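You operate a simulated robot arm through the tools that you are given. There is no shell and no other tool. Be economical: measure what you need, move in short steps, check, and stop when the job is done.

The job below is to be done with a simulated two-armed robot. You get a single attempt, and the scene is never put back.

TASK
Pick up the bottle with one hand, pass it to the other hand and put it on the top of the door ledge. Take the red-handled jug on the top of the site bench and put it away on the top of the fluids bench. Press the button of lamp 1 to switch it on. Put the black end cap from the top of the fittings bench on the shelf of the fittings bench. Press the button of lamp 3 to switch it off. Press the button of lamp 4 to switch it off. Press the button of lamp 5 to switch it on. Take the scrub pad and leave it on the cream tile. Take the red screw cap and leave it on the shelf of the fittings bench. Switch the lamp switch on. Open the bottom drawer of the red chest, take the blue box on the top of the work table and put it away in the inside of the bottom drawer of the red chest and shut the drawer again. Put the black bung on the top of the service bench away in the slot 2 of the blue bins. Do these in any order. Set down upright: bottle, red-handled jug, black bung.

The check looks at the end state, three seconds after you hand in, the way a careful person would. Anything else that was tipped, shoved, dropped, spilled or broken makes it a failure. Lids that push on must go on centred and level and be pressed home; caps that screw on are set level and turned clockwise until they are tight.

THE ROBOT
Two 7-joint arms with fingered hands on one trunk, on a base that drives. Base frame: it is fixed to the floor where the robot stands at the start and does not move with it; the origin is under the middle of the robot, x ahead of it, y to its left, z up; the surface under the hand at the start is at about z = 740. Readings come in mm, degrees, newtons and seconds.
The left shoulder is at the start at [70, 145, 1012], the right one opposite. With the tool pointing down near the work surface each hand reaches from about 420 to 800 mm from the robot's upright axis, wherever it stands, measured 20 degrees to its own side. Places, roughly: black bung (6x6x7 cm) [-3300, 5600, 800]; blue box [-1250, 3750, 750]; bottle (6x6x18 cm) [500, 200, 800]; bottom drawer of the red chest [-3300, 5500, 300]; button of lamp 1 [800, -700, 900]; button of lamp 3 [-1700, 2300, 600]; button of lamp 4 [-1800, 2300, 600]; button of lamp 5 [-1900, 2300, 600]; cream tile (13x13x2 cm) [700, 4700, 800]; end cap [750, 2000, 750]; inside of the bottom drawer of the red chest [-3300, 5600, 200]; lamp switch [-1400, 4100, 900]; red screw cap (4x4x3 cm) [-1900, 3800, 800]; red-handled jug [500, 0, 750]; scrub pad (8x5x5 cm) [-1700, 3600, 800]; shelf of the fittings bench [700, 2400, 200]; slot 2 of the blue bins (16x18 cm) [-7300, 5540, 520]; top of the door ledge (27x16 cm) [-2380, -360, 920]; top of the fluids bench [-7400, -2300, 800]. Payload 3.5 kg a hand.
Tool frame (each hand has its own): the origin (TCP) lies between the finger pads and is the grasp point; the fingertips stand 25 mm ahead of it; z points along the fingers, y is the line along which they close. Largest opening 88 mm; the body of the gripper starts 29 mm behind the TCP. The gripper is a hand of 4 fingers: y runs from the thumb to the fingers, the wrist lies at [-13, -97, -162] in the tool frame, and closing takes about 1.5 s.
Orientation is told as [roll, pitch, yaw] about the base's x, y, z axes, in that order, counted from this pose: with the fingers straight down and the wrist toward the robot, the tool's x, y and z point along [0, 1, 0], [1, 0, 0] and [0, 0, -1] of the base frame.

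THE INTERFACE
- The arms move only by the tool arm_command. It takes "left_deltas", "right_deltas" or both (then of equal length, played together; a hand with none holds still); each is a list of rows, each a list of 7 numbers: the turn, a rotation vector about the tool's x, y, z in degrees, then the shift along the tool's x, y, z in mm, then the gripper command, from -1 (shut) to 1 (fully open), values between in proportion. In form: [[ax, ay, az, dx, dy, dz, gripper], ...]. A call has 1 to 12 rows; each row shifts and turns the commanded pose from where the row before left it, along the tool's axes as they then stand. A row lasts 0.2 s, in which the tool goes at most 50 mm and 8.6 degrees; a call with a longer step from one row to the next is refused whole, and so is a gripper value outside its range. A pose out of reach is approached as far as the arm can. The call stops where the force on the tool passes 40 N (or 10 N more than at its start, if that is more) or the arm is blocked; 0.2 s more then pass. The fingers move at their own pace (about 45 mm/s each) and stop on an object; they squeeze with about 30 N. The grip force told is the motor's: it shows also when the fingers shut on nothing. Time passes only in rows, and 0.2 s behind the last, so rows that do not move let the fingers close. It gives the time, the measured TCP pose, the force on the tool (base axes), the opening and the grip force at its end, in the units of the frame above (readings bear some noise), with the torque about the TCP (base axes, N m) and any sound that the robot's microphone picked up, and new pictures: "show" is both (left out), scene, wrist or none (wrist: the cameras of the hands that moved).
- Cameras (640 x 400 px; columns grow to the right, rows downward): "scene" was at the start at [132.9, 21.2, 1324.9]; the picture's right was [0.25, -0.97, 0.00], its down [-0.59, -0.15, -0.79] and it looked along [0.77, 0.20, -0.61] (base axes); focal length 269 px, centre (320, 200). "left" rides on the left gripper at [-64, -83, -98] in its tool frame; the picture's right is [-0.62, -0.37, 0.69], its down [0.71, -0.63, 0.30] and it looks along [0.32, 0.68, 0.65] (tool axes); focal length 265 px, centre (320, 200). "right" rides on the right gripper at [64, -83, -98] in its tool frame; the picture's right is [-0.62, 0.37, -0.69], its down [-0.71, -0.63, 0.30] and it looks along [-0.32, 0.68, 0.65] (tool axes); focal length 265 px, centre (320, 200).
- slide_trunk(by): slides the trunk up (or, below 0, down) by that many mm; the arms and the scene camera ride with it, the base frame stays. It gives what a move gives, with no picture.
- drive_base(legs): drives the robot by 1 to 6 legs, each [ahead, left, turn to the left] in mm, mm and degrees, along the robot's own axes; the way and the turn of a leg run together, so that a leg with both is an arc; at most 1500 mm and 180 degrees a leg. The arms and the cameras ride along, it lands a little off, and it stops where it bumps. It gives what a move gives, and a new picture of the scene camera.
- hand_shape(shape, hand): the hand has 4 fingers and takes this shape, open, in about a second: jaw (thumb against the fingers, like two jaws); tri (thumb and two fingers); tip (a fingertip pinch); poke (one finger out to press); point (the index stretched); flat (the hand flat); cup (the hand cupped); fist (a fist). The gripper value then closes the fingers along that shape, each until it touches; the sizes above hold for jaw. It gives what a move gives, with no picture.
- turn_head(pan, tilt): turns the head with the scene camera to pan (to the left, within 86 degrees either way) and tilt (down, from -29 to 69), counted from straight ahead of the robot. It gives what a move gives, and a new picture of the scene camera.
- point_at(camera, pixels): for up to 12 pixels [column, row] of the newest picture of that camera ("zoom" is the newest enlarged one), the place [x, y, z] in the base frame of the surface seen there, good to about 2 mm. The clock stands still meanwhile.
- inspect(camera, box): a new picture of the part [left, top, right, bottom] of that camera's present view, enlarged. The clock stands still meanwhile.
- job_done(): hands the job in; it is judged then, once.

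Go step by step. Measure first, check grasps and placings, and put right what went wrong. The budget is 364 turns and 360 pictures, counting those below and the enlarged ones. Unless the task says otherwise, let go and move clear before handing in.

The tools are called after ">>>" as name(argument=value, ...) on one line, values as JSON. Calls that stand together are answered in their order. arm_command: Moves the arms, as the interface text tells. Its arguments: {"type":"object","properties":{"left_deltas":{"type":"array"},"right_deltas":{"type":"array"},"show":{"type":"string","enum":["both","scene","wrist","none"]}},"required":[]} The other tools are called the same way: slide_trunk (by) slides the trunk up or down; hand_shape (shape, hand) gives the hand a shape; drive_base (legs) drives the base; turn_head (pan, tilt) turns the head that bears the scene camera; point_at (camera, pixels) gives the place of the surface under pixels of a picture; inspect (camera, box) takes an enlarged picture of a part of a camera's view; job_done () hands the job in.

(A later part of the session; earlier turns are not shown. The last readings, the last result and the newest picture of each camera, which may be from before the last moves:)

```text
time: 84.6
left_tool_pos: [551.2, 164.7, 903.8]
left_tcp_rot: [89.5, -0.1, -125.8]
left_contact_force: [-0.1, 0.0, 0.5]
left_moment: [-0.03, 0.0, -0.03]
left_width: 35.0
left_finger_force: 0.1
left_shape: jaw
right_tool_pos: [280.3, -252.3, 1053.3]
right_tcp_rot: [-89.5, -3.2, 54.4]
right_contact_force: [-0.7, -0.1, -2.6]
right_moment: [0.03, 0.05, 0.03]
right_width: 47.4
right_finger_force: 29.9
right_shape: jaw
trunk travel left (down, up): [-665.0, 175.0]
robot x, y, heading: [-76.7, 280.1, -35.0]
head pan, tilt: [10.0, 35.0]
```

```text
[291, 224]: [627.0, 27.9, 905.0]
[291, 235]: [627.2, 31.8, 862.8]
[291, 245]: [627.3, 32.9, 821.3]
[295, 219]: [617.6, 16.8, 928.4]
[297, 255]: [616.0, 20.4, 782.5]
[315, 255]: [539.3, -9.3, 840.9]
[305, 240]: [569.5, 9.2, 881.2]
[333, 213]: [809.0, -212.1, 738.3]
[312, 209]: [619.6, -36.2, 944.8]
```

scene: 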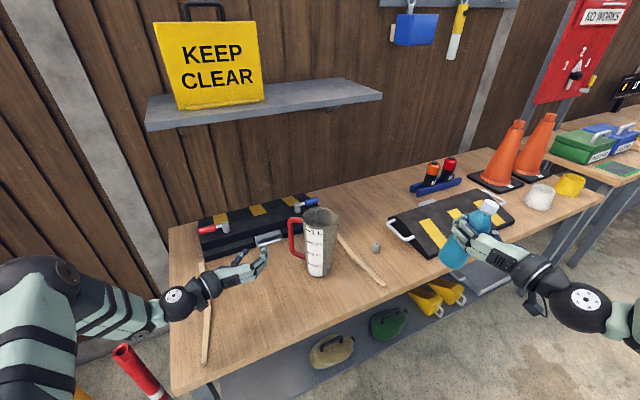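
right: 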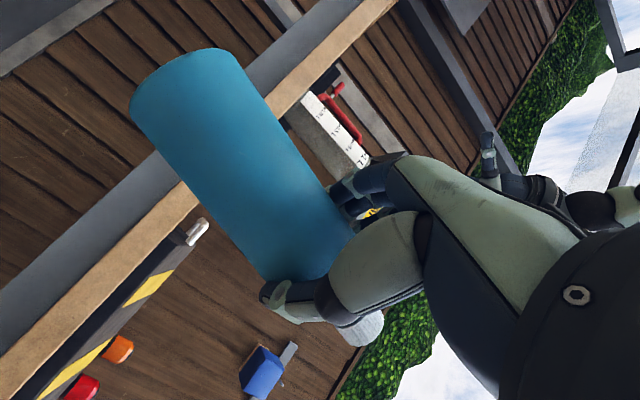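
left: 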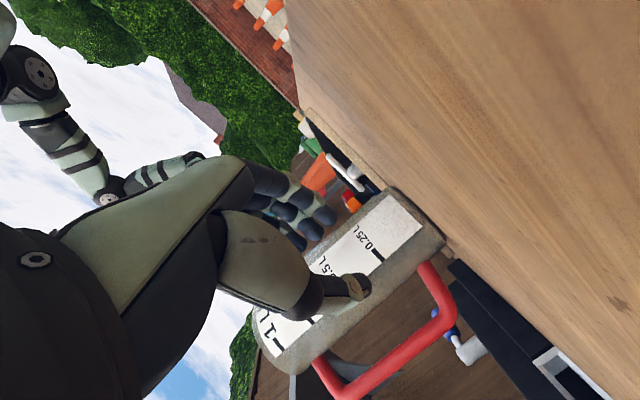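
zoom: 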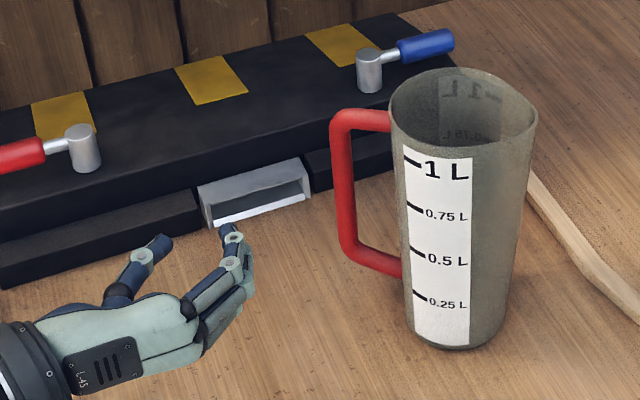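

The bar centre is (633,29), and the hand's heading now matches its tangent. I'll go to a pre-grasp 90 mm before it at z 850.

>>> arm_command(left_deltas=[[0, 0, 0, 0, 30, 0, -0.2], [0, 0, 0, 0, 30, 0, -0.2], [0, 0, 0, -27, 0, 20, -0.2], [0, 0, 0, -27, 0, 20, -0.2], [0, 0, 0, 0, 0, 20, -0.2], [0, 0, 0, 0, 0, 0, -0.2]], show="both")

```text
time: 86.0
left_tool_pos: [563.0, 82.1, 849.1]
left_tcp_rot: [89.5, -0.1, -125.8]
left_contact_force: [-0.9, 0.5, -0.2]
left_moment: [0.01, -0.01, 0.01]
left_width: 34.6
left_finger_force: 0.0
left_shape: jaw
right_tool_pos: [279.5, -251.9, 1052.6]
right_tcp_rot: [-89.5, -3.2, 54.4]
right_contact_force: [-0.5, 0.5, -2.6]
right_moment: [-0.03, 0.03, -0.01]
right_width: 47.4
right_finger_force: 30.0
right_shape: jaw
trunk travel left (down, up): [-665.0, 175.0]
robot x, y, heading: [-78.3, 279.1, -35.4]
head pan, tilt: [10.0, 35.0]
```

scene: 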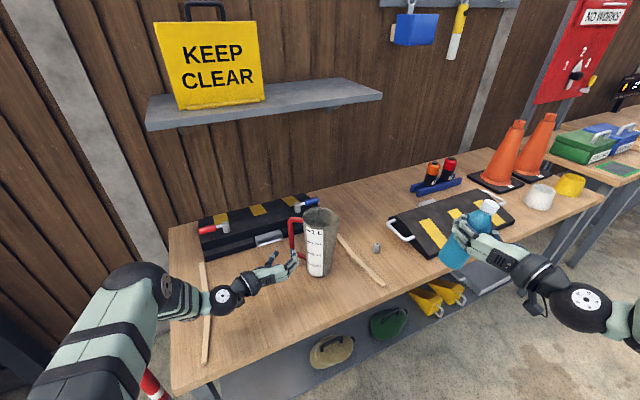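
left: 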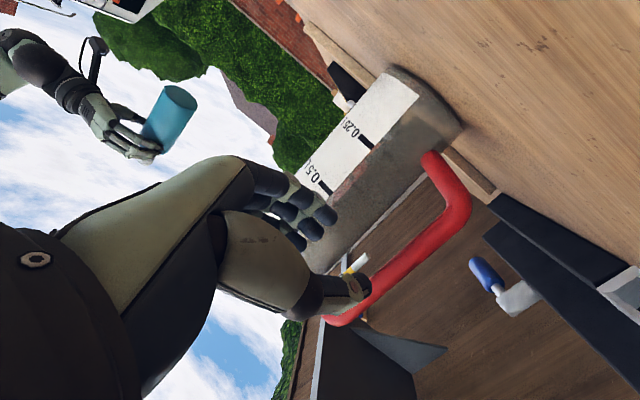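

>>> point_at(camera="left", pixels=[[328, 213], [318, 232], [355, 300], [400, 262], [430, 235], [370, 290], [350, 240], [380, 215], [300, 240]])

```text
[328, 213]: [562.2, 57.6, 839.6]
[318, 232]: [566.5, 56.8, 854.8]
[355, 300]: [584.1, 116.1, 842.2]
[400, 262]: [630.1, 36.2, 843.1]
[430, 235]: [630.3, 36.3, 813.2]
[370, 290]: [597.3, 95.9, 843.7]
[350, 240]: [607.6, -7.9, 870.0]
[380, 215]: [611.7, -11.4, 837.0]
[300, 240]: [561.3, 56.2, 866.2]
```

Fingers at 358–373, bar at 391 and jug wall at 346 along the robot's left axis, so the alignment is right. I'll advance 98 mm so the bar sits deep in the hand.

>>> arm_command(left_deltas=[[0, 0, 0, 0, 0, 25, -0.2], [0, 0, 0, 0, 0, 25, -0.2], [0, 0, 0, 0, 0, 25, -0.2], [0, 0, 0, 0, 0, 23, -0.2], [0, 0, 0, 0, 0, 0, -0.2]], show="wrist")

```text
time: 87.2
left_tool_pos: [644.7, 24.8, 848.0]
left_tcp_rot: [89.6, -0.1, -125.8]
left_contact_force: [-0.7, -0.2, 0.1]
left_moment: [0.0, 0.02, 0.01]
left_width: 34.8
left_finger_force: 0.0
left_shape: jaw
right_tool_pos: [279.3, -252.6, 1053.7]
right_tcp_rot: [-89.4, -3.3, 54.3]
right_contact_force: [-0.4, 0.0, -2.8]
right_moment: [-0.02, 0.06, 0.02]
right_width: 47.5
right_finger_force: 29.6
right_shape: jaw
trunk travel left (down, up): [-665.0, 175.0]
robot x, y, heading: [-77.9, 278.6, -35.0]
head pan, tilt: [10.0, 35.0]
```

left: 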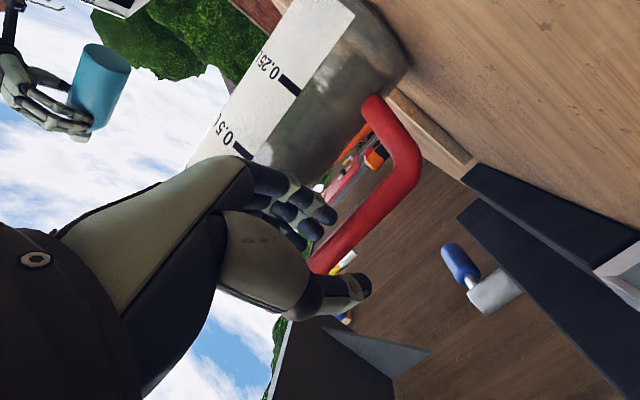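

>>> arm_command(left_deltas=[[0, 0, 0, 0, 0, 0, -0.5], [0, 0, 0, 0, 0, 0, -0.7], [0, 0, 0, 0, 0, 0, -1], [0, 0, 0, 0, 0, 0, -1], [0, 0, 0, 0, 0, 0, -1], [0, 0, 0, 0, 0, 0, -1]], show="wrist")

```text
time: 88.6
left_tool_pos: [645.0, 23.8, 847.8]
left_tcp_rot: [89.6, 0.0, -125.8]
left_contact_force: [-0.6, -0.2, 0.0]
left_moment: [-0.03, 0.02, -0.01]
left_width: 0.0
left_finger_force: 30.4
left_shape: jaw
right_tool_pos: [280.2, -252.4, 1054.8]
right_tcp_rot: [-89.5, -3.1, 54.2]
right_contact_force: [0.1, -0.4, -3.4]
right_moment: [0.06, 0.07, 0.02]
right_width: 47.3
right_finger_force: 29.6
right_shape: jaw
trunk travel left (down, up): [-665.0, 175.0]
robot x, y, heading: [-79.6, 279.7, -35.1]
head pan, tilt: [10.0, 35.0]
```

left: 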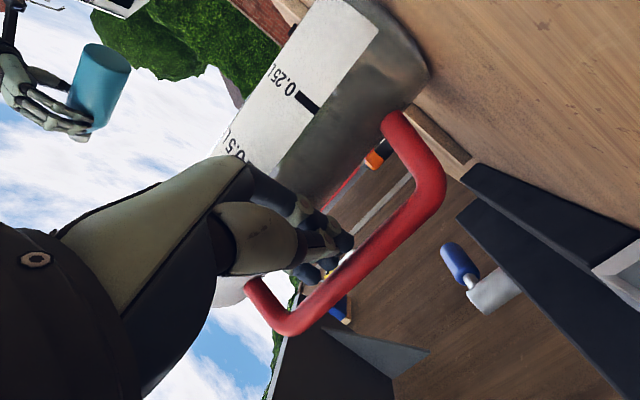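

>>> point_at(camera="left", pixels=[[420, 190], [390, 235], [355, 270], [290, 320], [345, 240], [330, 265], [300, 210]])

>>> inspect(camera="scene", box=[220, 190, 350, 290])

```text
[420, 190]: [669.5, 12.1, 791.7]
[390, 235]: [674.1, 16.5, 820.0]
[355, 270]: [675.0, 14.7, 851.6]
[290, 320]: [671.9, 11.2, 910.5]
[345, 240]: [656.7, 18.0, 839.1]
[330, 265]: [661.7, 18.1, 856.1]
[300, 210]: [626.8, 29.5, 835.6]
```

```text
4.00 times, centred on (285, 240) of scene
```

zoom: 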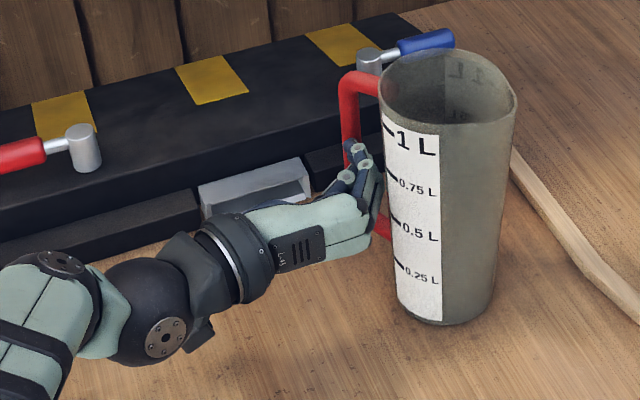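

The light jug is pushed round each time and the handle now faces away, so I'll change to a top-down rim pinch, with fingers inside and thumb outside. I'll retract and turn the left hand fingers-down.

>>> arm_command(left_deltas=[[0, 0, 0, 0, 0, -30, -1], [0, 0, 0, 0, 0, -40, -1], [0, 0, 0, 0, 0, -40, -1], [0, 0, 0, 50, 0, 0, -1], [0, 0, 0, 50, 0, 0, -1], [0, 0, 0, 50, 0, 0, -1], [0, 0, 0, 50, 0, 0, 1], [0, 0, 0, 50, 0, 0, 1], [0, 0, 0, 50, 0, 0, 1]], show="none")

>>> arm_command(left_deltas=[[4.95, -4.95, -4.95, 0, 0, 0, 1], [4.95, -4.95, -4.95, 0, 0, 0, 1], [4.95, -4.95, -4.95, 0, 0, 0, 1], [4.95, -4.95, -4.95, 0, 0, 0, 1], [4.95, -4.95, -4.95, 0, 0, 0, 1], [4.95, -4.95, -4.95, 0, 0, 0, 1], [4.95, -4.95, -4.95, 0, 0, 0, 1], [4.95, -4.95, -4.95, 0, 0, 0, 1], [4.95, -4.95, -4.95, 0, 0, 0, 1], [4.95, -4.95, -4.95, 0, 0, 0, 1], [4.95, -4.95, -4.95, 0, 0, 0, 1], [4.95, -4.95, -4.95, 0, 0, 0, 1]], show="none")

>>> arm_command(left_deltas=[[4.95, -4.95, -4.95, 0, 0, 0, 1], [4.95, -4.95, -4.95, 0, 0, 0, 1]], show="both")

```text
time: 90.6
left_tool_pos: [552.3, 89.3, 1150.5]
left_tcp_rot: [89.5, 0.1, -125.7]
left_contact_force: [0.5, 0.0, 0.5]
left_moment: [-0.01, 0.0, 0.03]
left_width: 87.8
left_finger_force: 0.0
left_shape: jaw
right_tool_pos: [279.3, -253.9, 1053.2]
right_tcp_rot: [-89.7, -3.2, 54.3]
right_contact_force: [-1.3, -0.5, -2.2]
right_moment: [0.0, 0.04, -0.01]
right_width: 47.5
right_finger_force: 29.3
right_shape: jaw
trunk travel left (down, up): [-665.0, 175.0]
robot x, y, heading: [-74.0, 279.6, -35.3]
head pan, tilt: [10.0, 35.0]
```

```text
time: 93.2
left_tool_pos: [558.5, 86.7, 1150.2]
left_tcp_rot: [10.5, -8.3, -46.3]
left_contact_force: [-0.5, 0.2, -0.1]
left_moment: [-0.02, 0.0, -0.02]
left_width: 87.6
left_finger_force: 0.1
left_shape: jaw
right_tool_pos: [281.4, -252.8, 1052.9]
right_tcp_rot: [-89.5, -3.2, 54.3]
right_contact_force: [-0.1, -0.2, -2.3]
right_moment: [0.01, 0.04, -0.02]
right_width: 47.3
right_finger_force: 30.0
right_shape: jaw
trunk travel left (down, up): [-665.0, 175.0]
robot x, y, heading: [-81.3, 276.0, -35.0]
head pan, tilt: [10.0, 35.0]
```

```text
time: 93.8
left_tool_pos: [556.5, 86.6, 1149.1]
left_tcp_rot: [-0.1, 0.7, -35.7]
left_contact_force: [0.7, -0.1, 0.2]
left_moment: [0.04, -0.01, -0.01]
left_width: 87.5
left_finger_force: 0.2
left_shape: jaw
right_tool_pos: [280.9, -252.3, 1051.7]
right_tcp_rot: [-89.5, -3.2, 54.4]
right_contact_force: [0.1, 0.4, -3.1]
right_moment: [0.0, 0.0, 0.0]
right_width: 47.4
right_finger_force: 29.6
right_shape: jaw
trunk travel left (down, up): [-665.0, 175.0]
robot x, y, heading: [-75.6, 278.7, -35.3]
head pan, tilt: [10.0, 35.0]
```

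scene: 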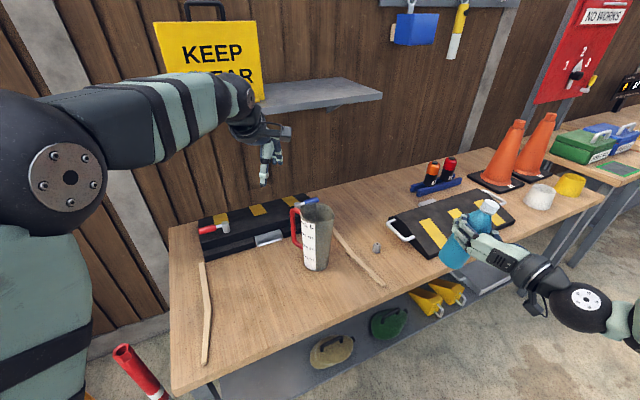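
left: 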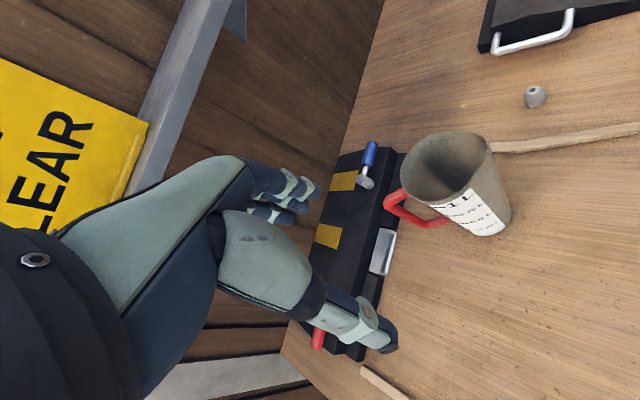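

The left hand is fingers-down with a good view of the jug. I'll measure its rim.

>>> inspect(camera="left", box=[370, 110, 530, 250])

>>> point_at(camera="left", pixels=[[402, 168], [418, 140], [448, 133], [480, 139], [491, 158], [478, 180], [460, 192], [425, 202], [408, 192]])

>>> point_at(camera="scene", pixels=[[303, 215], [318, 222], [333, 215], [320, 204], [306, 210], [316, 268]])

```text
2.86 times, centred on (450, 180) of left
```

zoom: 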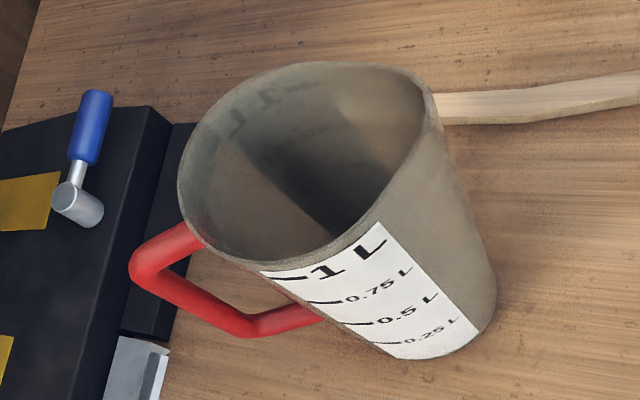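

```text
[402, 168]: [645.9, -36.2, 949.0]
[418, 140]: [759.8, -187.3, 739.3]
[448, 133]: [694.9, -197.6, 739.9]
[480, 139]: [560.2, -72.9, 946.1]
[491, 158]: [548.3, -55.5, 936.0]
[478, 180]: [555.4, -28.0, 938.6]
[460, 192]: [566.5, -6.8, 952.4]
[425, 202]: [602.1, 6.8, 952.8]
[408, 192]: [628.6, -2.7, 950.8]
```

```text
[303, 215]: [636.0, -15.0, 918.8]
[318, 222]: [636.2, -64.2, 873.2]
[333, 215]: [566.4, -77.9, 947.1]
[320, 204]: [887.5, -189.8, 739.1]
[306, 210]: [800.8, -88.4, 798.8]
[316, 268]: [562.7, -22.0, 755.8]
```

The rim is a circle about (600,-41) with r 48 at z 950. I'll pinch at (561,-13): move over it and come down partway to check.

>>> arm_command(left_deltas=[[0, 0, 0, -39, 31, 0, 1], [0, 0, 0, -39, 31, 0, 1], [0, 0, 0, 0, 0, 45, 1], [0, 0, 0, 0, 0, 45, 1], [0, 0, 0, 0, 0, 45, 1], [0, 0, 0, 0, 0, 20, 1], [0, 0, 0, 0, 0, 0, 1]], show="both")

```text
time: 95.4
left_tool_pos: [560.5, -15.1, 995.3]
left_tcp_rot: [-0.1, 0.5, -35.8]
left_contact_force: [-0.5, 0.0, -0.2]
left_moment: [-0.01, 0.0, 0.02]
left_width: 87.6
left_finger_force: 0.0
left_shape: jaw
right_tool_pos: [280.2, -253.1, 1053.2]
right_tcp_rot: [-89.6, -3.2, 54.4]
right_contact_force: [-0.5, -0.5, -3.0]
right_moment: [0.01, 0.06, -0.03]
right_width: 47.4
right_finger_force: 30.3
right_shape: jaw
trunk travel left (down, up): [-665.0, 175.0]
robot x, y, heading: [-80.1, 278.2, -35.1]
head pan, tilt: [10.0, 35.0]
```

scene: 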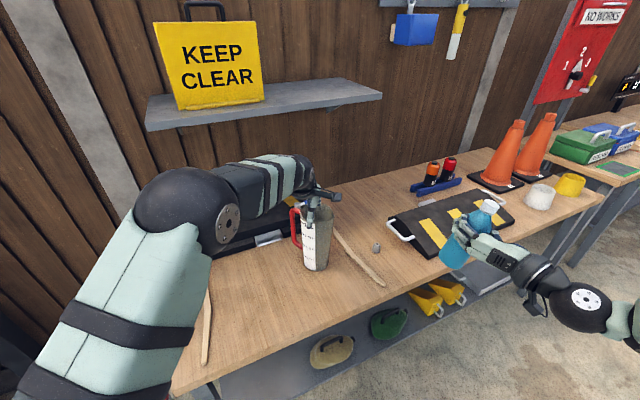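
left: 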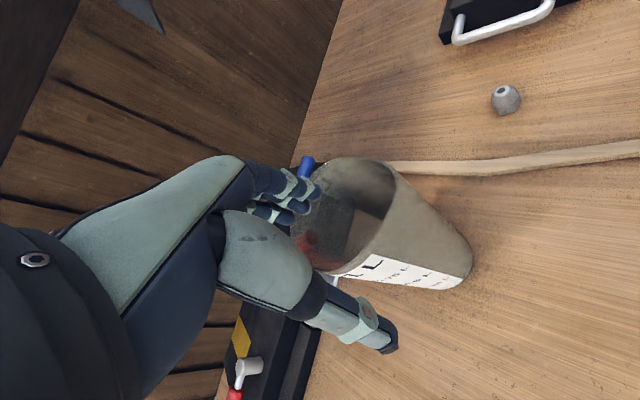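

The fingers are over the mouth's centre and the thumb is outside. I'll go down to z 932 and close.

>>> arm_command(left_deltas=[[0, 0, 0, 0, 0, 21, 1], [0, 0, 0, 0, 0, 21, 1], [0, 0, 0, 0, 0, 21, 1], [0, 0, 0, 0, 0, 0, 0], [0, 0, 0, 0, 0, 0, -0.5], [0, 0, 0, 0, 0, 0, -1], [0, 0, 0, 0, 0, 0, -1], [0, 0, 0, 0, 0, 0, -1], [0, 0, 0, 0, 0, 0, -1], [0, 0, 0, 0, 0, 0, -1], [0, 0, 0, 0, 0, 0, -1]], show="both")

```text
time: 96.1
left_tool_pos: [569.1, -16.9, 973.0]
left_tcp_rot: [-0.2, -2.5, -35.6]
left_contact_force: [-1.8, 1.0, 23.2]
left_moment: [-0.61, -1.17, 0.05]
left_width: 87.4
left_finger_force: 0.0
left_shape: jaw
right_tool_pos: [277.4, -251.9, 1053.2]
right_tcp_rot: [-89.5, -3.2, 54.2]
right_contact_force: [1.2, 0.0, -4.0]
right_moment: [0.0, 0.02, -0.03]
right_width: 47.5
right_finger_force: 30.2
right_shape: jaw
trunk travel left (down, up): [-665.0, 175.0]
robot x, y, heading: [-79.4, 280.5, -35.2]
head pan, tilt: [10.0, 35.0]
stopped in row 3 (left hand): the force on the tool passed its limit at 47 N (the readings are from after the stop); the commanded pose is now the measured one
```

scene: 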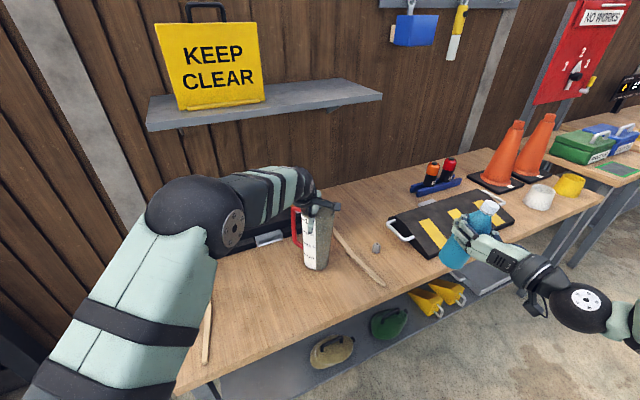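
left: 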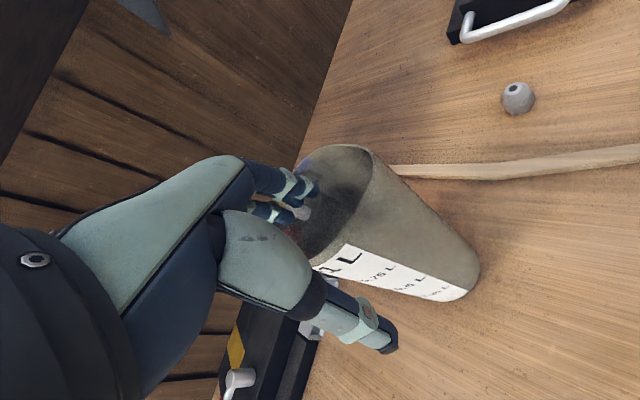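

Something met the rim at z 973, so I'll raise slightly and measure the finger and thumb positions against the rim.

>>> arm_command(left_deltas=[[0, 0, 0, 0, 0, -20, 1]], show="wrist")

>>> inspect(camera="left", box=[220, 120, 480, 320])

```text
time: 96.5
left_tool_pos: [565.9, -16.4, 981.4]
left_tcp_rot: [-0.2, -1.0, -35.6]
left_contact_force: [0.7, 0.2, 0.2]
left_moment: [-0.01, 0.0, -0.01]
left_width: 87.7
left_finger_force: 0.0
left_shape: jaw
right_tool_pos: [280.2, -253.9, 1052.0]
right_tcp_rot: [-89.5, -3.3, 54.4]
right_contact_force: [-0.1, 0.0, -2.0]
right_moment: [0.01, 0.05, 0.01]
right_width: 47.2
right_finger_force: 29.8
right_shape: jaw
trunk travel left (down, up): [-665.0, 175.0]
robot x, y, heading: [-74.9, 277.8, -35.2]
head pan, tilt: [10.0, 35.0]
```

left: 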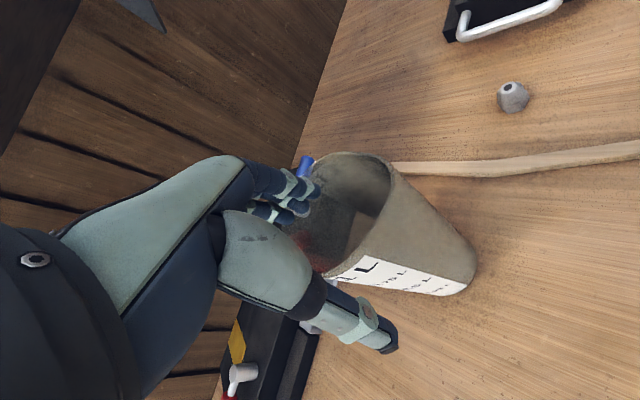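

```text
2.00 times, centred on (350, 220) of left
```

zoom: 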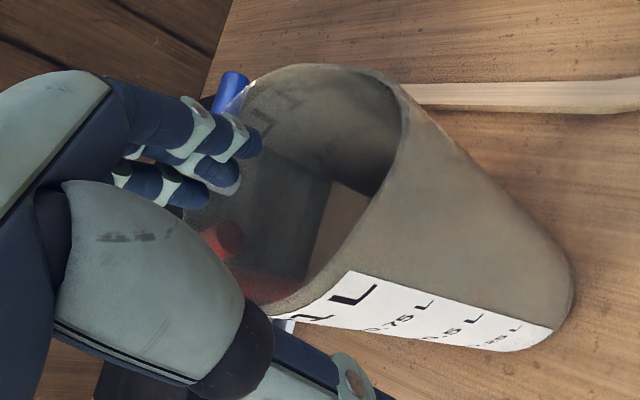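

>>> point_at(camera="left", pixels=[[319, 191], [312, 205], [300, 210], [306, 185], [375, 335], [300, 240], [322, 170], [395, 180], [370, 240], [345, 265], [385, 350]])

```text
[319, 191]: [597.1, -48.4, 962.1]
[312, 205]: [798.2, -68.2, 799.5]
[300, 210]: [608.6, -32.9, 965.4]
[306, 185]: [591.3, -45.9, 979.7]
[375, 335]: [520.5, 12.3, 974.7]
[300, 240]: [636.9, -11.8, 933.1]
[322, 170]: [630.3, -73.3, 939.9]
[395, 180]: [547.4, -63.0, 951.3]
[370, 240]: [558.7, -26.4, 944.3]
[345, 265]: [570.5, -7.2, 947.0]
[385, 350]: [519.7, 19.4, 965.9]
```

The finger group is offset toward the handle side, so the outer finger met the rim. I'll shift 20 mm sideways, lower and close.

>>> arm_command(left_deltas=[[0, 0, 0, -20, -2, 0, 1], [0, 0, 0, 0, 0, 18, 1], [0, 0, 0, 0, 0, 16, 1], [0, 0, 0, 0, 0, 14, 1], [0, 0, 0, 0, 0, 0, 1]], show="wrist")

```text
time: 97.3
left_tool_pos: [559.8, -36.3, 971.8]
left_tcp_rot: [-0.5, -4.3, -35.6]
left_contact_force: [-1.9, 0.1, 23.2]
left_moment: [-0.68, -1.19, -0.03]
left_width: 88.1
left_finger_force: 0.1
left_shape: jaw
right_tool_pos: [278.1, -253.0, 1052.5]
right_tcp_rot: [-89.4, -3.2, 54.2]
right_contact_force: [1.3, -0.3, -3.6]
right_moment: [0.03, 0.04, 0.05]
right_width: 47.4
right_finger_force: 29.7
right_shape: jaw
trunk travel left (down, up): [-665.0, 175.0]
robot x, y, heading: [-76.5, 277.8, -35.1]
head pan, tilt: [10.0, 35.0]
stopped in row 4 (left hand): the force on the tool passed its limit at 44 N (the readings are from after the stop); the commanded pose is now the measured one
```

left: 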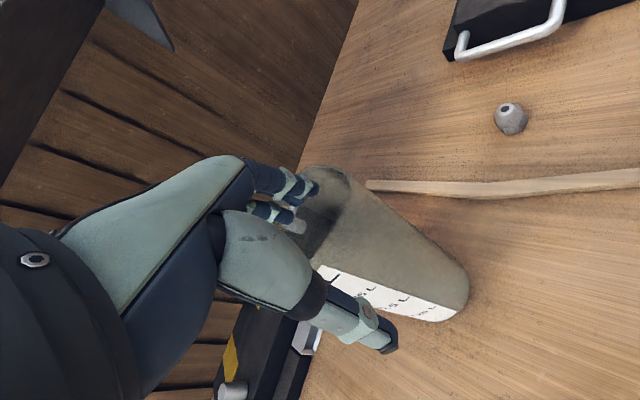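

The moment says contact is at the mouth's level inside the rim, so the jug's opening acts solid and a rim pinch can't work. The handle plate can be pinched from above, closing across it. I'll raise, straighten, yaw 18° more and move the base 60 ahead.

>>> arm_command(left_deltas=[[0, 0, 0, 0, 0, -40, 1], [4.3, 0, 0, 0, 0, -40, 1], [0, 0, 6, 0, 0, 0, 1], [0, 0, 6, 0, 0, 0, 1], [0, 0, 6, 0, 0, 0, 1]], show="none")

>>> drive_base(legs=[[60, 0, 0]])

>>> arm_command(left_deltas=[[0, 0, 0, 0, 0, -10, 1]], show="wrist")

```text
time: 98.5
left_tool_pos: [554.2, -31.1, 1042.5]
left_tcp_rot: [-0.5, 1.0, -53.6]
left_contact_force: [-0.3, -0.4, -0.4]
left_moment: [0.02, 0.04, 0.0]
left_width: 87.9
left_finger_force: 0.1
left_shape: jaw
right_tool_pos: [279.7, -253.3, 1052.6]
right_tcp_rot: [-89.5, -3.3, 54.5]
right_contact_force: [-0.6, -0.2, -3.1]
right_moment: [0.02, 0.04, -0.01]
right_width: 47.5
right_finger_force: 30.7
right_shape: jaw
trunk travel left (down, up): [-665.0, 175.0]
robot x, y, heading: [-75.4, 278.9, -35.1]
head pan, tilt: [10.0, 35.0]
```

```text
time: 99.5
left_tool_pos: [601.1, -64.5, 1045.2]
left_tcp_rot: [-0.7, 0.8, -53.5]
left_contact_force: [0.1, 0.4, 0.3]
left_moment: [0.05, 0.03, 0.02]
left_width: 87.8
left_finger_force: 0.1
left_shape: jaw
right_tool_pos: [326.7, -285.6, 1054.2]
right_tcp_rot: [-89.7, -3.2, 54.3]
right_contact_force: [-0.4, -0.2, -2.7]
right_moment: [-0.02, 0.06, 0.02]
right_width: 47.5
right_finger_force: 30.1
right_shape: jaw
trunk travel left (down, up): [-665.0, 175.0]
robot x, y, heading: [-31.1, 249.0, -35.0]
head pan, tilt: [10.0, 35.0]
```

scene: 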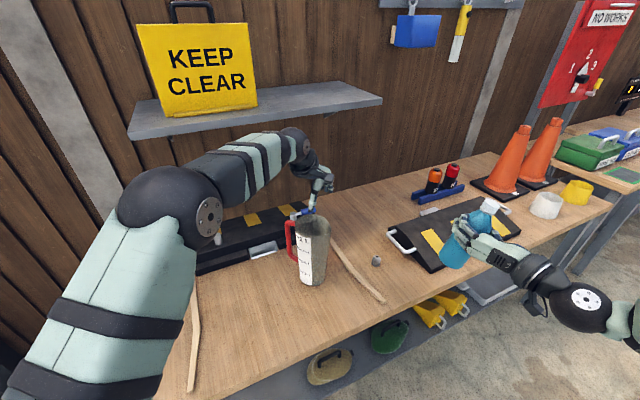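

```text
time: 99.9
left_tool_pos: [599.5, -64.7, 1054.2]
left_tcp_rot: [-0.6, 0.8, -53.7]
left_contact_force: [0.5, -0.2, 0.5]
left_moment: [-0.02, -0.05, 0.05]
left_width: 87.5
left_finger_force: 0.2
left_shape: jaw
right_tool_pos: [326.2, -286.3, 1053.0]
right_tcp_rot: [-89.6, -3.1, 54.3]
right_contact_force: [-0.6, -0.4, -2.9]
right_moment: [-0.01, 0.02, -0.01]
right_width: 47.1
right_finger_force: 30.0
right_shape: jaw
trunk travel left (down, up): [-665.0, 175.0]
robot x, y, heading: [-30.6, 244.4, -35.2]
head pan, tilt: [10.0, 35.0]
```

left: 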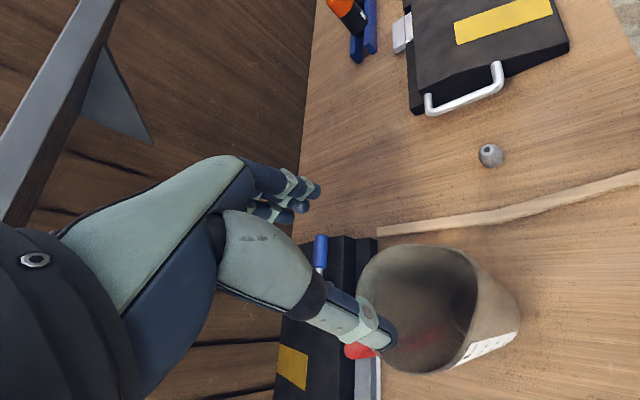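

>>> point_at(camera="left", pixels=[[355, 350], [348, 347], [372, 262], [425, 246], [470, 262], [450, 365], [420, 373], [388, 365], [360, 290]])

>>> inspect(camera="scene", box=[250, 190, 360, 300])

>>> point_at(camera="scene", pixels=[[288, 225], [287, 235], [288, 245], [292, 220], [298, 218], [310, 220], [325, 232]])

```text
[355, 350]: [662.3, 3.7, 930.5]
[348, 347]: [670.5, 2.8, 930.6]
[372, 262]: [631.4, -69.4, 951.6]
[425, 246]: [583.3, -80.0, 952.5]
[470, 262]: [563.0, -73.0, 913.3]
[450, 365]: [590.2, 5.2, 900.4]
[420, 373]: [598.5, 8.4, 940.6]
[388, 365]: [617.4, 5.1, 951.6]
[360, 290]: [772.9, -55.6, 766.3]
```

```text
3.64 times, centred on (305, 245) of scene
```

zoom: 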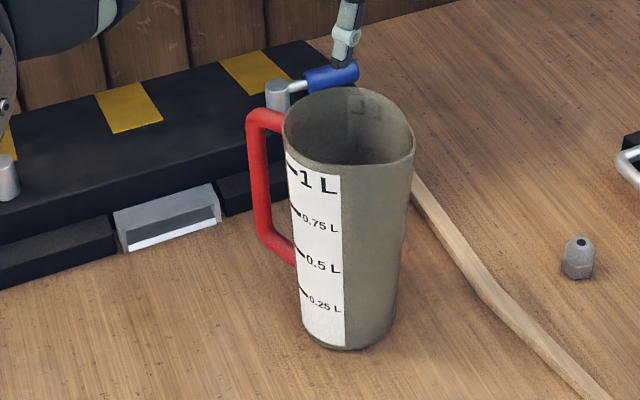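

```text
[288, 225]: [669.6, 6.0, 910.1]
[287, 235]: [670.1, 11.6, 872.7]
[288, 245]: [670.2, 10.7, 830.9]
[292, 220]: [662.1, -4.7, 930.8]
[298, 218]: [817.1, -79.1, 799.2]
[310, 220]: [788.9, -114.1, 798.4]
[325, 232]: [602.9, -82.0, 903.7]
```

The handle's plane runs from (600,-37) toward (670,7), with its top at z 931. I'll yaw 4° more, go over (659,0) and lower to z 924.

>>> arm_command(left_deltas=[[0, 0, 4, 0, 0, 0, 1], [0, 0, 0, 42, -12, 0, 1], [0, 0, 0, 43, -11, 0, 1], [0, 0, 0, 0, 0, 40, 1], [0, 0, 0, 0, 0, 40, 1], [0, 0, 0, 0, 0, 20, 1], [0, 0, 0, 0, 0, 0, 1]], show="both")

```text
time: 101.5
left_tool_pos: [659.3, -1.1, 950.8]
left_tcp_rot: [-0.7, 0.9, -57.6]
left_contact_force: [1.1, -0.2, 0.0]
left_moment: [-0.02, 0.0, -0.02]
left_width: 88.0
left_finger_force: 0.1
left_shape: jaw
right_tool_pos: [328.4, -287.8, 1052.6]
right_tcp_rot: [-89.5, -3.1, 54.4]
right_contact_force: [-0.4, -0.5, -2.8]
right_moment: [-0.02, 0.04, 0.0]
right_width: 47.3
right_finger_force: 29.7
right_shape: jaw
trunk travel left (down, up): [-665.0, 175.0]
robot x, y, heading: [-28.4, 245.4, -35.5]
head pan, tilt: [10.0, 35.0]
```

scene: 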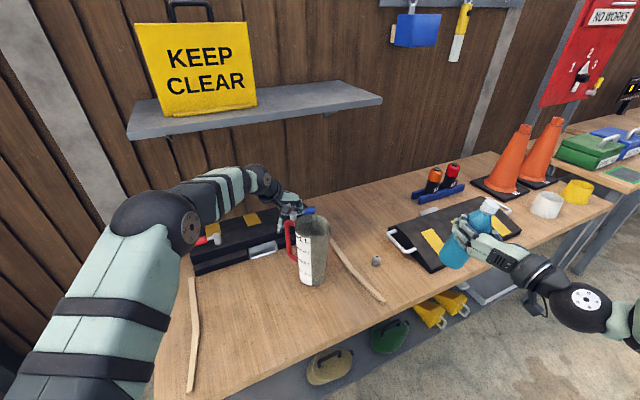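
left: 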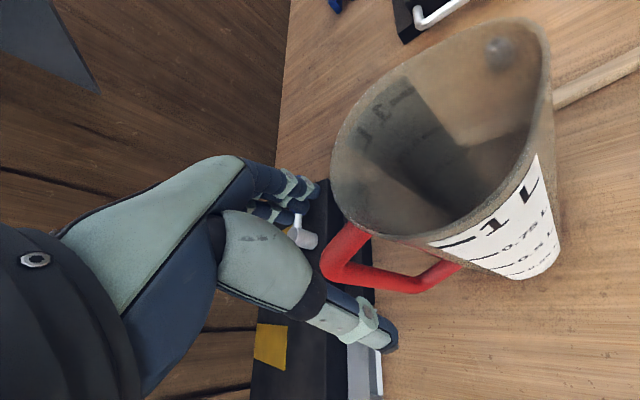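

The handle lies between fingers and thumb. I'll lower 26 and close.

>>> arm_command(left_deltas=[[0, 0, 0, 0, 0, 13, 1], [0, 0, 0, 0, 0, 13, 1], [0, 0, 0, 0, 0, 0, 0], [0, 0, 0, 0, 0, 0, -1], [0, 0, 0, 0, 0, 0, -1], [0, 0, 0, 0, 0, 0, -1], [0, 0, 0, 0, 0, 0, -1], [0, 0, 0, 0, 0, 0, -1], [0, 0, 0, 0, 0, 0, -1]], show="wrist")

```text
time: 103.5
left_tool_pos: [658.9, 0.5, 924.9]
left_tcp_rot: [-0.7, 0.8, -57.6]
left_contact_force: [0.1, -0.2, 0.5]
left_moment: [-0.04, 0.02, 0.0]
left_width: 0.0
left_finger_force: 30.0
left_shape: jaw
right_tool_pos: [328.8, -287.2, 1052.7]
right_tcp_rot: [-89.5, -3.2, 54.3]
right_contact_force: [0.6, 0.6, -3.3]
right_moment: [-0.01, 0.08, 0.02]
right_width: 47.3
right_finger_force: 30.3
right_shape: jaw
trunk travel left (down, up): [-665.0, 175.0]
robot x, y, heading: [-29.9, 243.1, -35.0]
head pan, tilt: [10.0, 35.0]
```

left: 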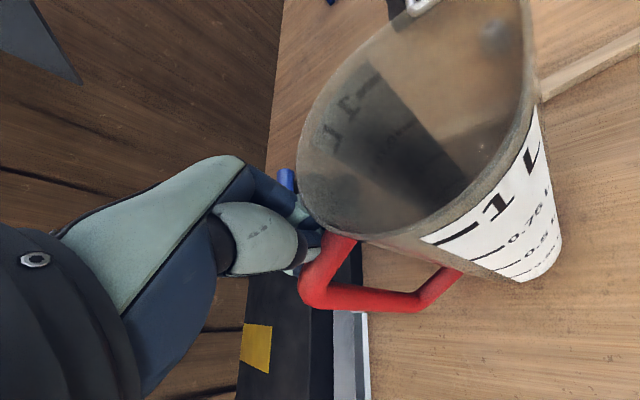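

>>> point_at(camera="left", pixels=[[325, 270], [313, 290], [345, 245], [380, 300], [430, 285], [315, 240], [300, 215], [300, 265]])

>>> inspect(camera="left", box=[220, 160, 480, 330])

>>> inspect(camera="scene", box=[250, 170, 360, 290])

```text
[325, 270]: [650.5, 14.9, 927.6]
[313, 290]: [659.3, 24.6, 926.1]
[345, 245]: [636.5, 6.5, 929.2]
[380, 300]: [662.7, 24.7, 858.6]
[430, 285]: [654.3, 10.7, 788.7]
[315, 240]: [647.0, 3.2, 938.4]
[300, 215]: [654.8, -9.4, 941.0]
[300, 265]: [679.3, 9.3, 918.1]
```

```text
2.35 times, centred on (350, 245) of left
```

zoom: 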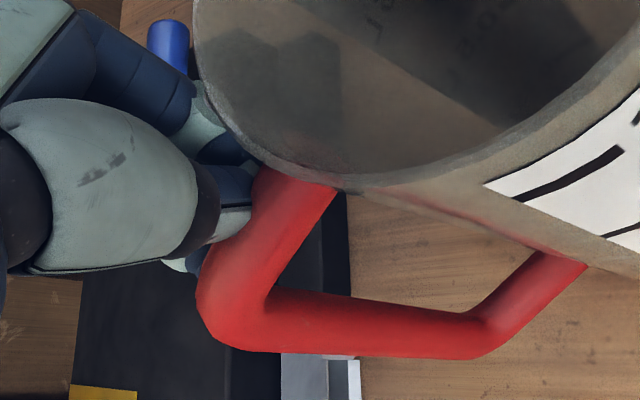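

```text
3.33 times, centred on (305, 230) of scene
```

zoom: 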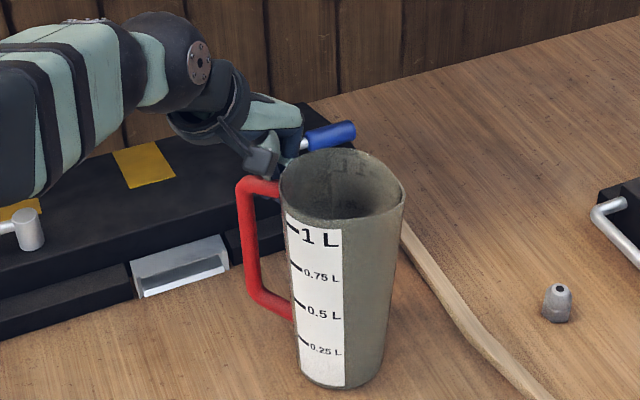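

The top bar slipped past the thumb. I'll pinch the vertical bar instead, with fingers pointing down along it and going deeper; so I open, rise and measure again.

>>> arm_command(left_deltas=[[0, 0, 0, 0, 0, -25, -1], [0, 0, 0, 0, 0, -40, -1], [0, 0, 0, 0, 0, -40, 1], [0, 0, -6.8, 0, 0, 0, 1], [0, 0, -6.8, 0, 0, 0, 1], [0, 0, 0, 0, -40, 0, 1], [0, 0, 0, 0, 0, 0, 1]], show="wrist")

```text
time: 105.1
left_tool_pos: [634.0, 25.5, 1030.1]
left_tcp_rot: [-0.6, 1.1, -44.1]
left_contact_force: [0.1, 0.0, 0.3]
left_moment: [0.02, -0.02, -0.04]
left_width: 87.8
left_finger_force: 0.0
left_shape: jaw
right_tool_pos: [329.9, -287.4, 1052.5]
right_tcp_rot: [-89.4, -3.3, 54.3]
right_contact_force: [-0.3, -0.2, -3.2]
right_moment: [0.0, 0.04, 0.04]
right_width: 47.5
right_finger_force: 29.7
right_shape: jaw
trunk travel left (down, up): [-665.0, 175.0]
robot x, y, heading: [-25.6, 243.7, -35.0]
head pan, tilt: [10.0, 35.0]
```

left: 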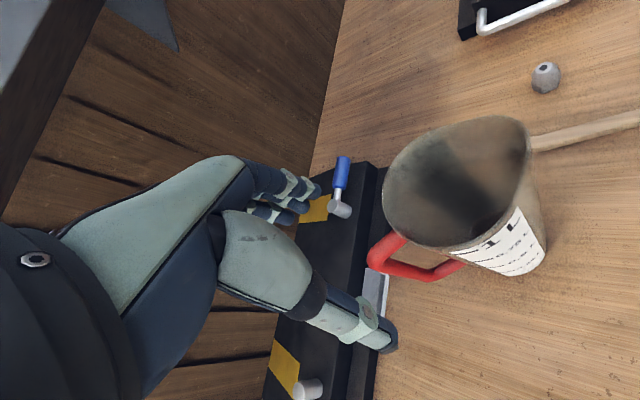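

>>> inspect(camera="left", box=[350, 100, 550, 290])

>>> point_at(camera="left", pixels=[[394, 242], [384, 250], [375, 257], [383, 266], [405, 271], [425, 275], [385, 195], [440, 120], [520, 140], [500, 225], [450, 248], [410, 238]])

```text
2.11 times, centred on (450, 195) of left
```

zoom: 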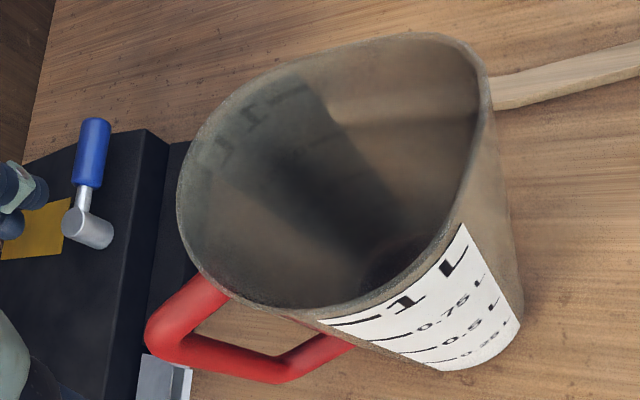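

```text
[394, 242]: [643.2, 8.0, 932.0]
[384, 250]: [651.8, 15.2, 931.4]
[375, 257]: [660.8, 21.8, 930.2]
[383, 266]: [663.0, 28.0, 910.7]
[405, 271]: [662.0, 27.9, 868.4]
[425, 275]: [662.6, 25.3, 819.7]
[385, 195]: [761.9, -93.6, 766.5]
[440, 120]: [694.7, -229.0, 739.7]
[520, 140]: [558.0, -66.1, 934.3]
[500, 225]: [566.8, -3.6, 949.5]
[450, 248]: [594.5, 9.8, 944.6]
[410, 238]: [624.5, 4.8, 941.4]
```

The vertical bar is centred near (667,26), with the handle plane at about 40°. I'll yaw 6°, go over it and lower.

>>> arm_command(left_deltas=[[0, 0, 6, 0, 0, 0, 1], [0, 0, 0, 27, 21, 0, 1], [0, 0, 0, 0, 0, 40, 1], [0, 0, 0, 0, 0, 30, 1], [0, 0, 0, 0, 0, 20, 1], [0, 0, 0, 0, 0, 18, 1], [0, 0, 0, 0, 0, 14, 1], [0, 0, 0, 0, 0, 0, 1]], show="both")

```text
time: 106.9
left_tool_pos: [664.4, 29.2, 909.5]
left_tcp_rot: [-0.6, 1.0, -49.9]
left_contact_force: [0.6, 0.7, 0.0]
left_moment: [0.01, -0.01, 0.05]
left_width: 87.4
left_finger_force: 0.0
left_shape: jaw
right_tool_pos: [327.4, -287.6, 1053.3]
right_tcp_rot: [-89.5, -3.2, 54.3]
right_contact_force: [-0.5, -0.1, -3.2]
right_moment: [0.01, 0.03, 0.0]
right_width: 47.1
right_finger_force: 30.2
right_shape: jaw
trunk travel left (down, up): [-665.0, 175.0]
robot x, y, heading: [-33.7, 248.8, -35.3]
head pan, tilt: [10.0, 35.0]
```

scene: 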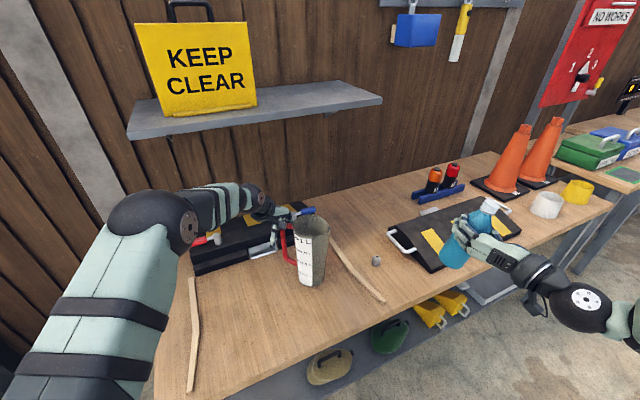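
left: 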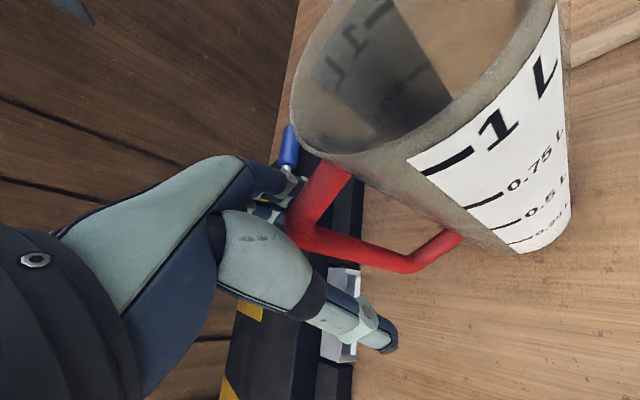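

The vertical bar now runs deep between thumb and fingers. I'll close.

>>> arm_command(left_deltas=[[0, 0, 0, 0, 0, 0, 0], [0, 0, 0, 0, 0, 0, -0.4], [0, 0, 0, 0, 0, 0, -0.7], [0, 0, 0, 0, 0, 0, -1], [0, 0, 0, 0, 0, 0, -1], [0, 0, 0, 0, 0, 0, -1], [0, 0, 0, 0, 0, 0, -1], [0, 0, 0, 0, 0, 0, -1]], show="wrist")

```text
time: 108.7
left_tool_pos: [664.5, 29.2, 909.9]
left_tcp_rot: [-0.7, 1.0, -50.1]
left_contact_force: [1.1, -0.5, -0.9]
left_moment: [0.0, -0.07, 0.07]
left_width: 9.2
left_finger_force: 29.3
left_shape: jaw
right_tool_pos: [327.8, -287.7, 1053.2]
right_tcp_rot: [-89.5, -3.2, 54.3]
right_contact_force: [0.5, 0.5, -2.8]
right_moment: [0.01, 0.06, -0.02]
right_width: 47.4
right_finger_force: 30.0
right_shape: jaw
trunk travel left (down, up): [-665.0, 175.0]
robot x, y, heading: [-34.8, 245.7, -35.3]
head pan, tilt: [10.0, 35.0]
```

left: 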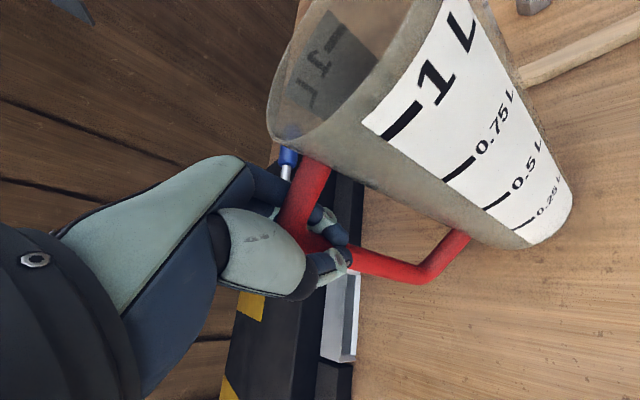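

The bar is gripped (9 mm, 29 N). I'll lift 40 mm slowly and check.

>>> arm_command(left_deltas=[[0, 0, 0, 0, 0, -10, -1], [0, 0, 0, 0, 0, -15, -1], [0, 0, 0, 0, 0, -15, -1], [0, 0, 0, 0, 0, -20, -1], [0, 0, 0, 0, 0, 0, -1]], show="both")

>>> inspect(camera="scene", box=[240, 160, 370, 290])

```text
time: 109.9
left_tool_pos: [665.4, 28.9, 969.2]
left_tcp_rot: [-0.7, 1.0, -50.1]
left_contact_force: [0.7, -0.2, -3.1]
left_moment: [0.08, -0.08, 0.01]
left_width: 9.1
left_finger_force: 29.6
left_shape: jaw
right_tool_pos: [328.7, -286.7, 1052.0]
right_tcp_rot: [-89.4, -3.2, 54.3]
right_contact_force: [0.1, -0.6, -2.8]
right_moment: [-0.02, 0.06, 0.02]
right_width: 47.5
right_finger_force: 30.0
right_shape: jaw
trunk travel left (down, up): [-665.0, 175.0]
robot x, y, heading: [-29.5, 246.7, -35.1]
head pan, tilt: [10.0, 35.0]
```

scene: 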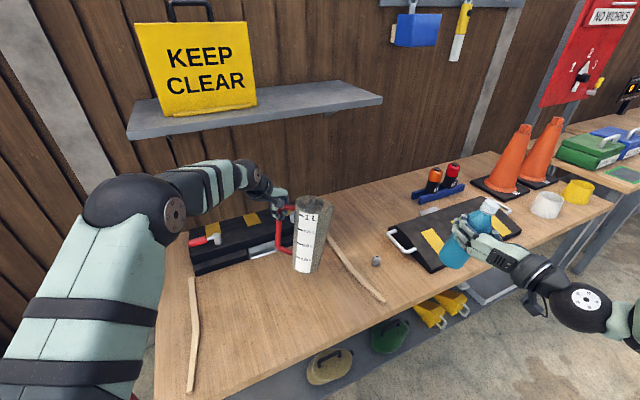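
left: 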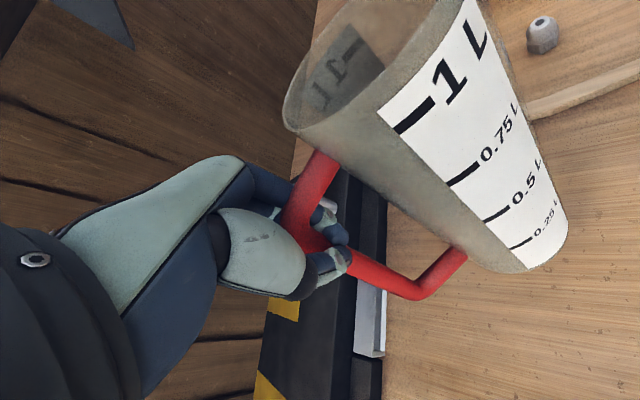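

```text
3.08 times, centred on (305, 225) of scene
```

zoom: 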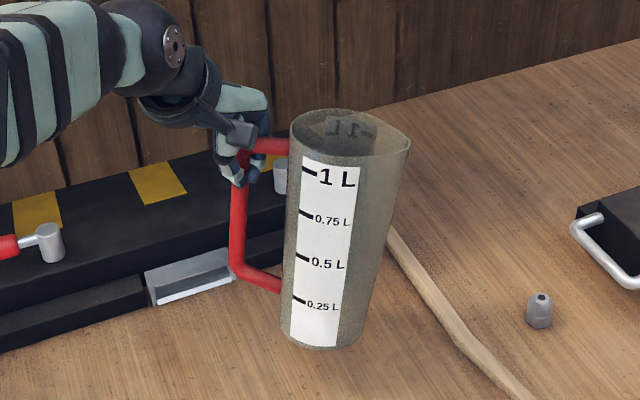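

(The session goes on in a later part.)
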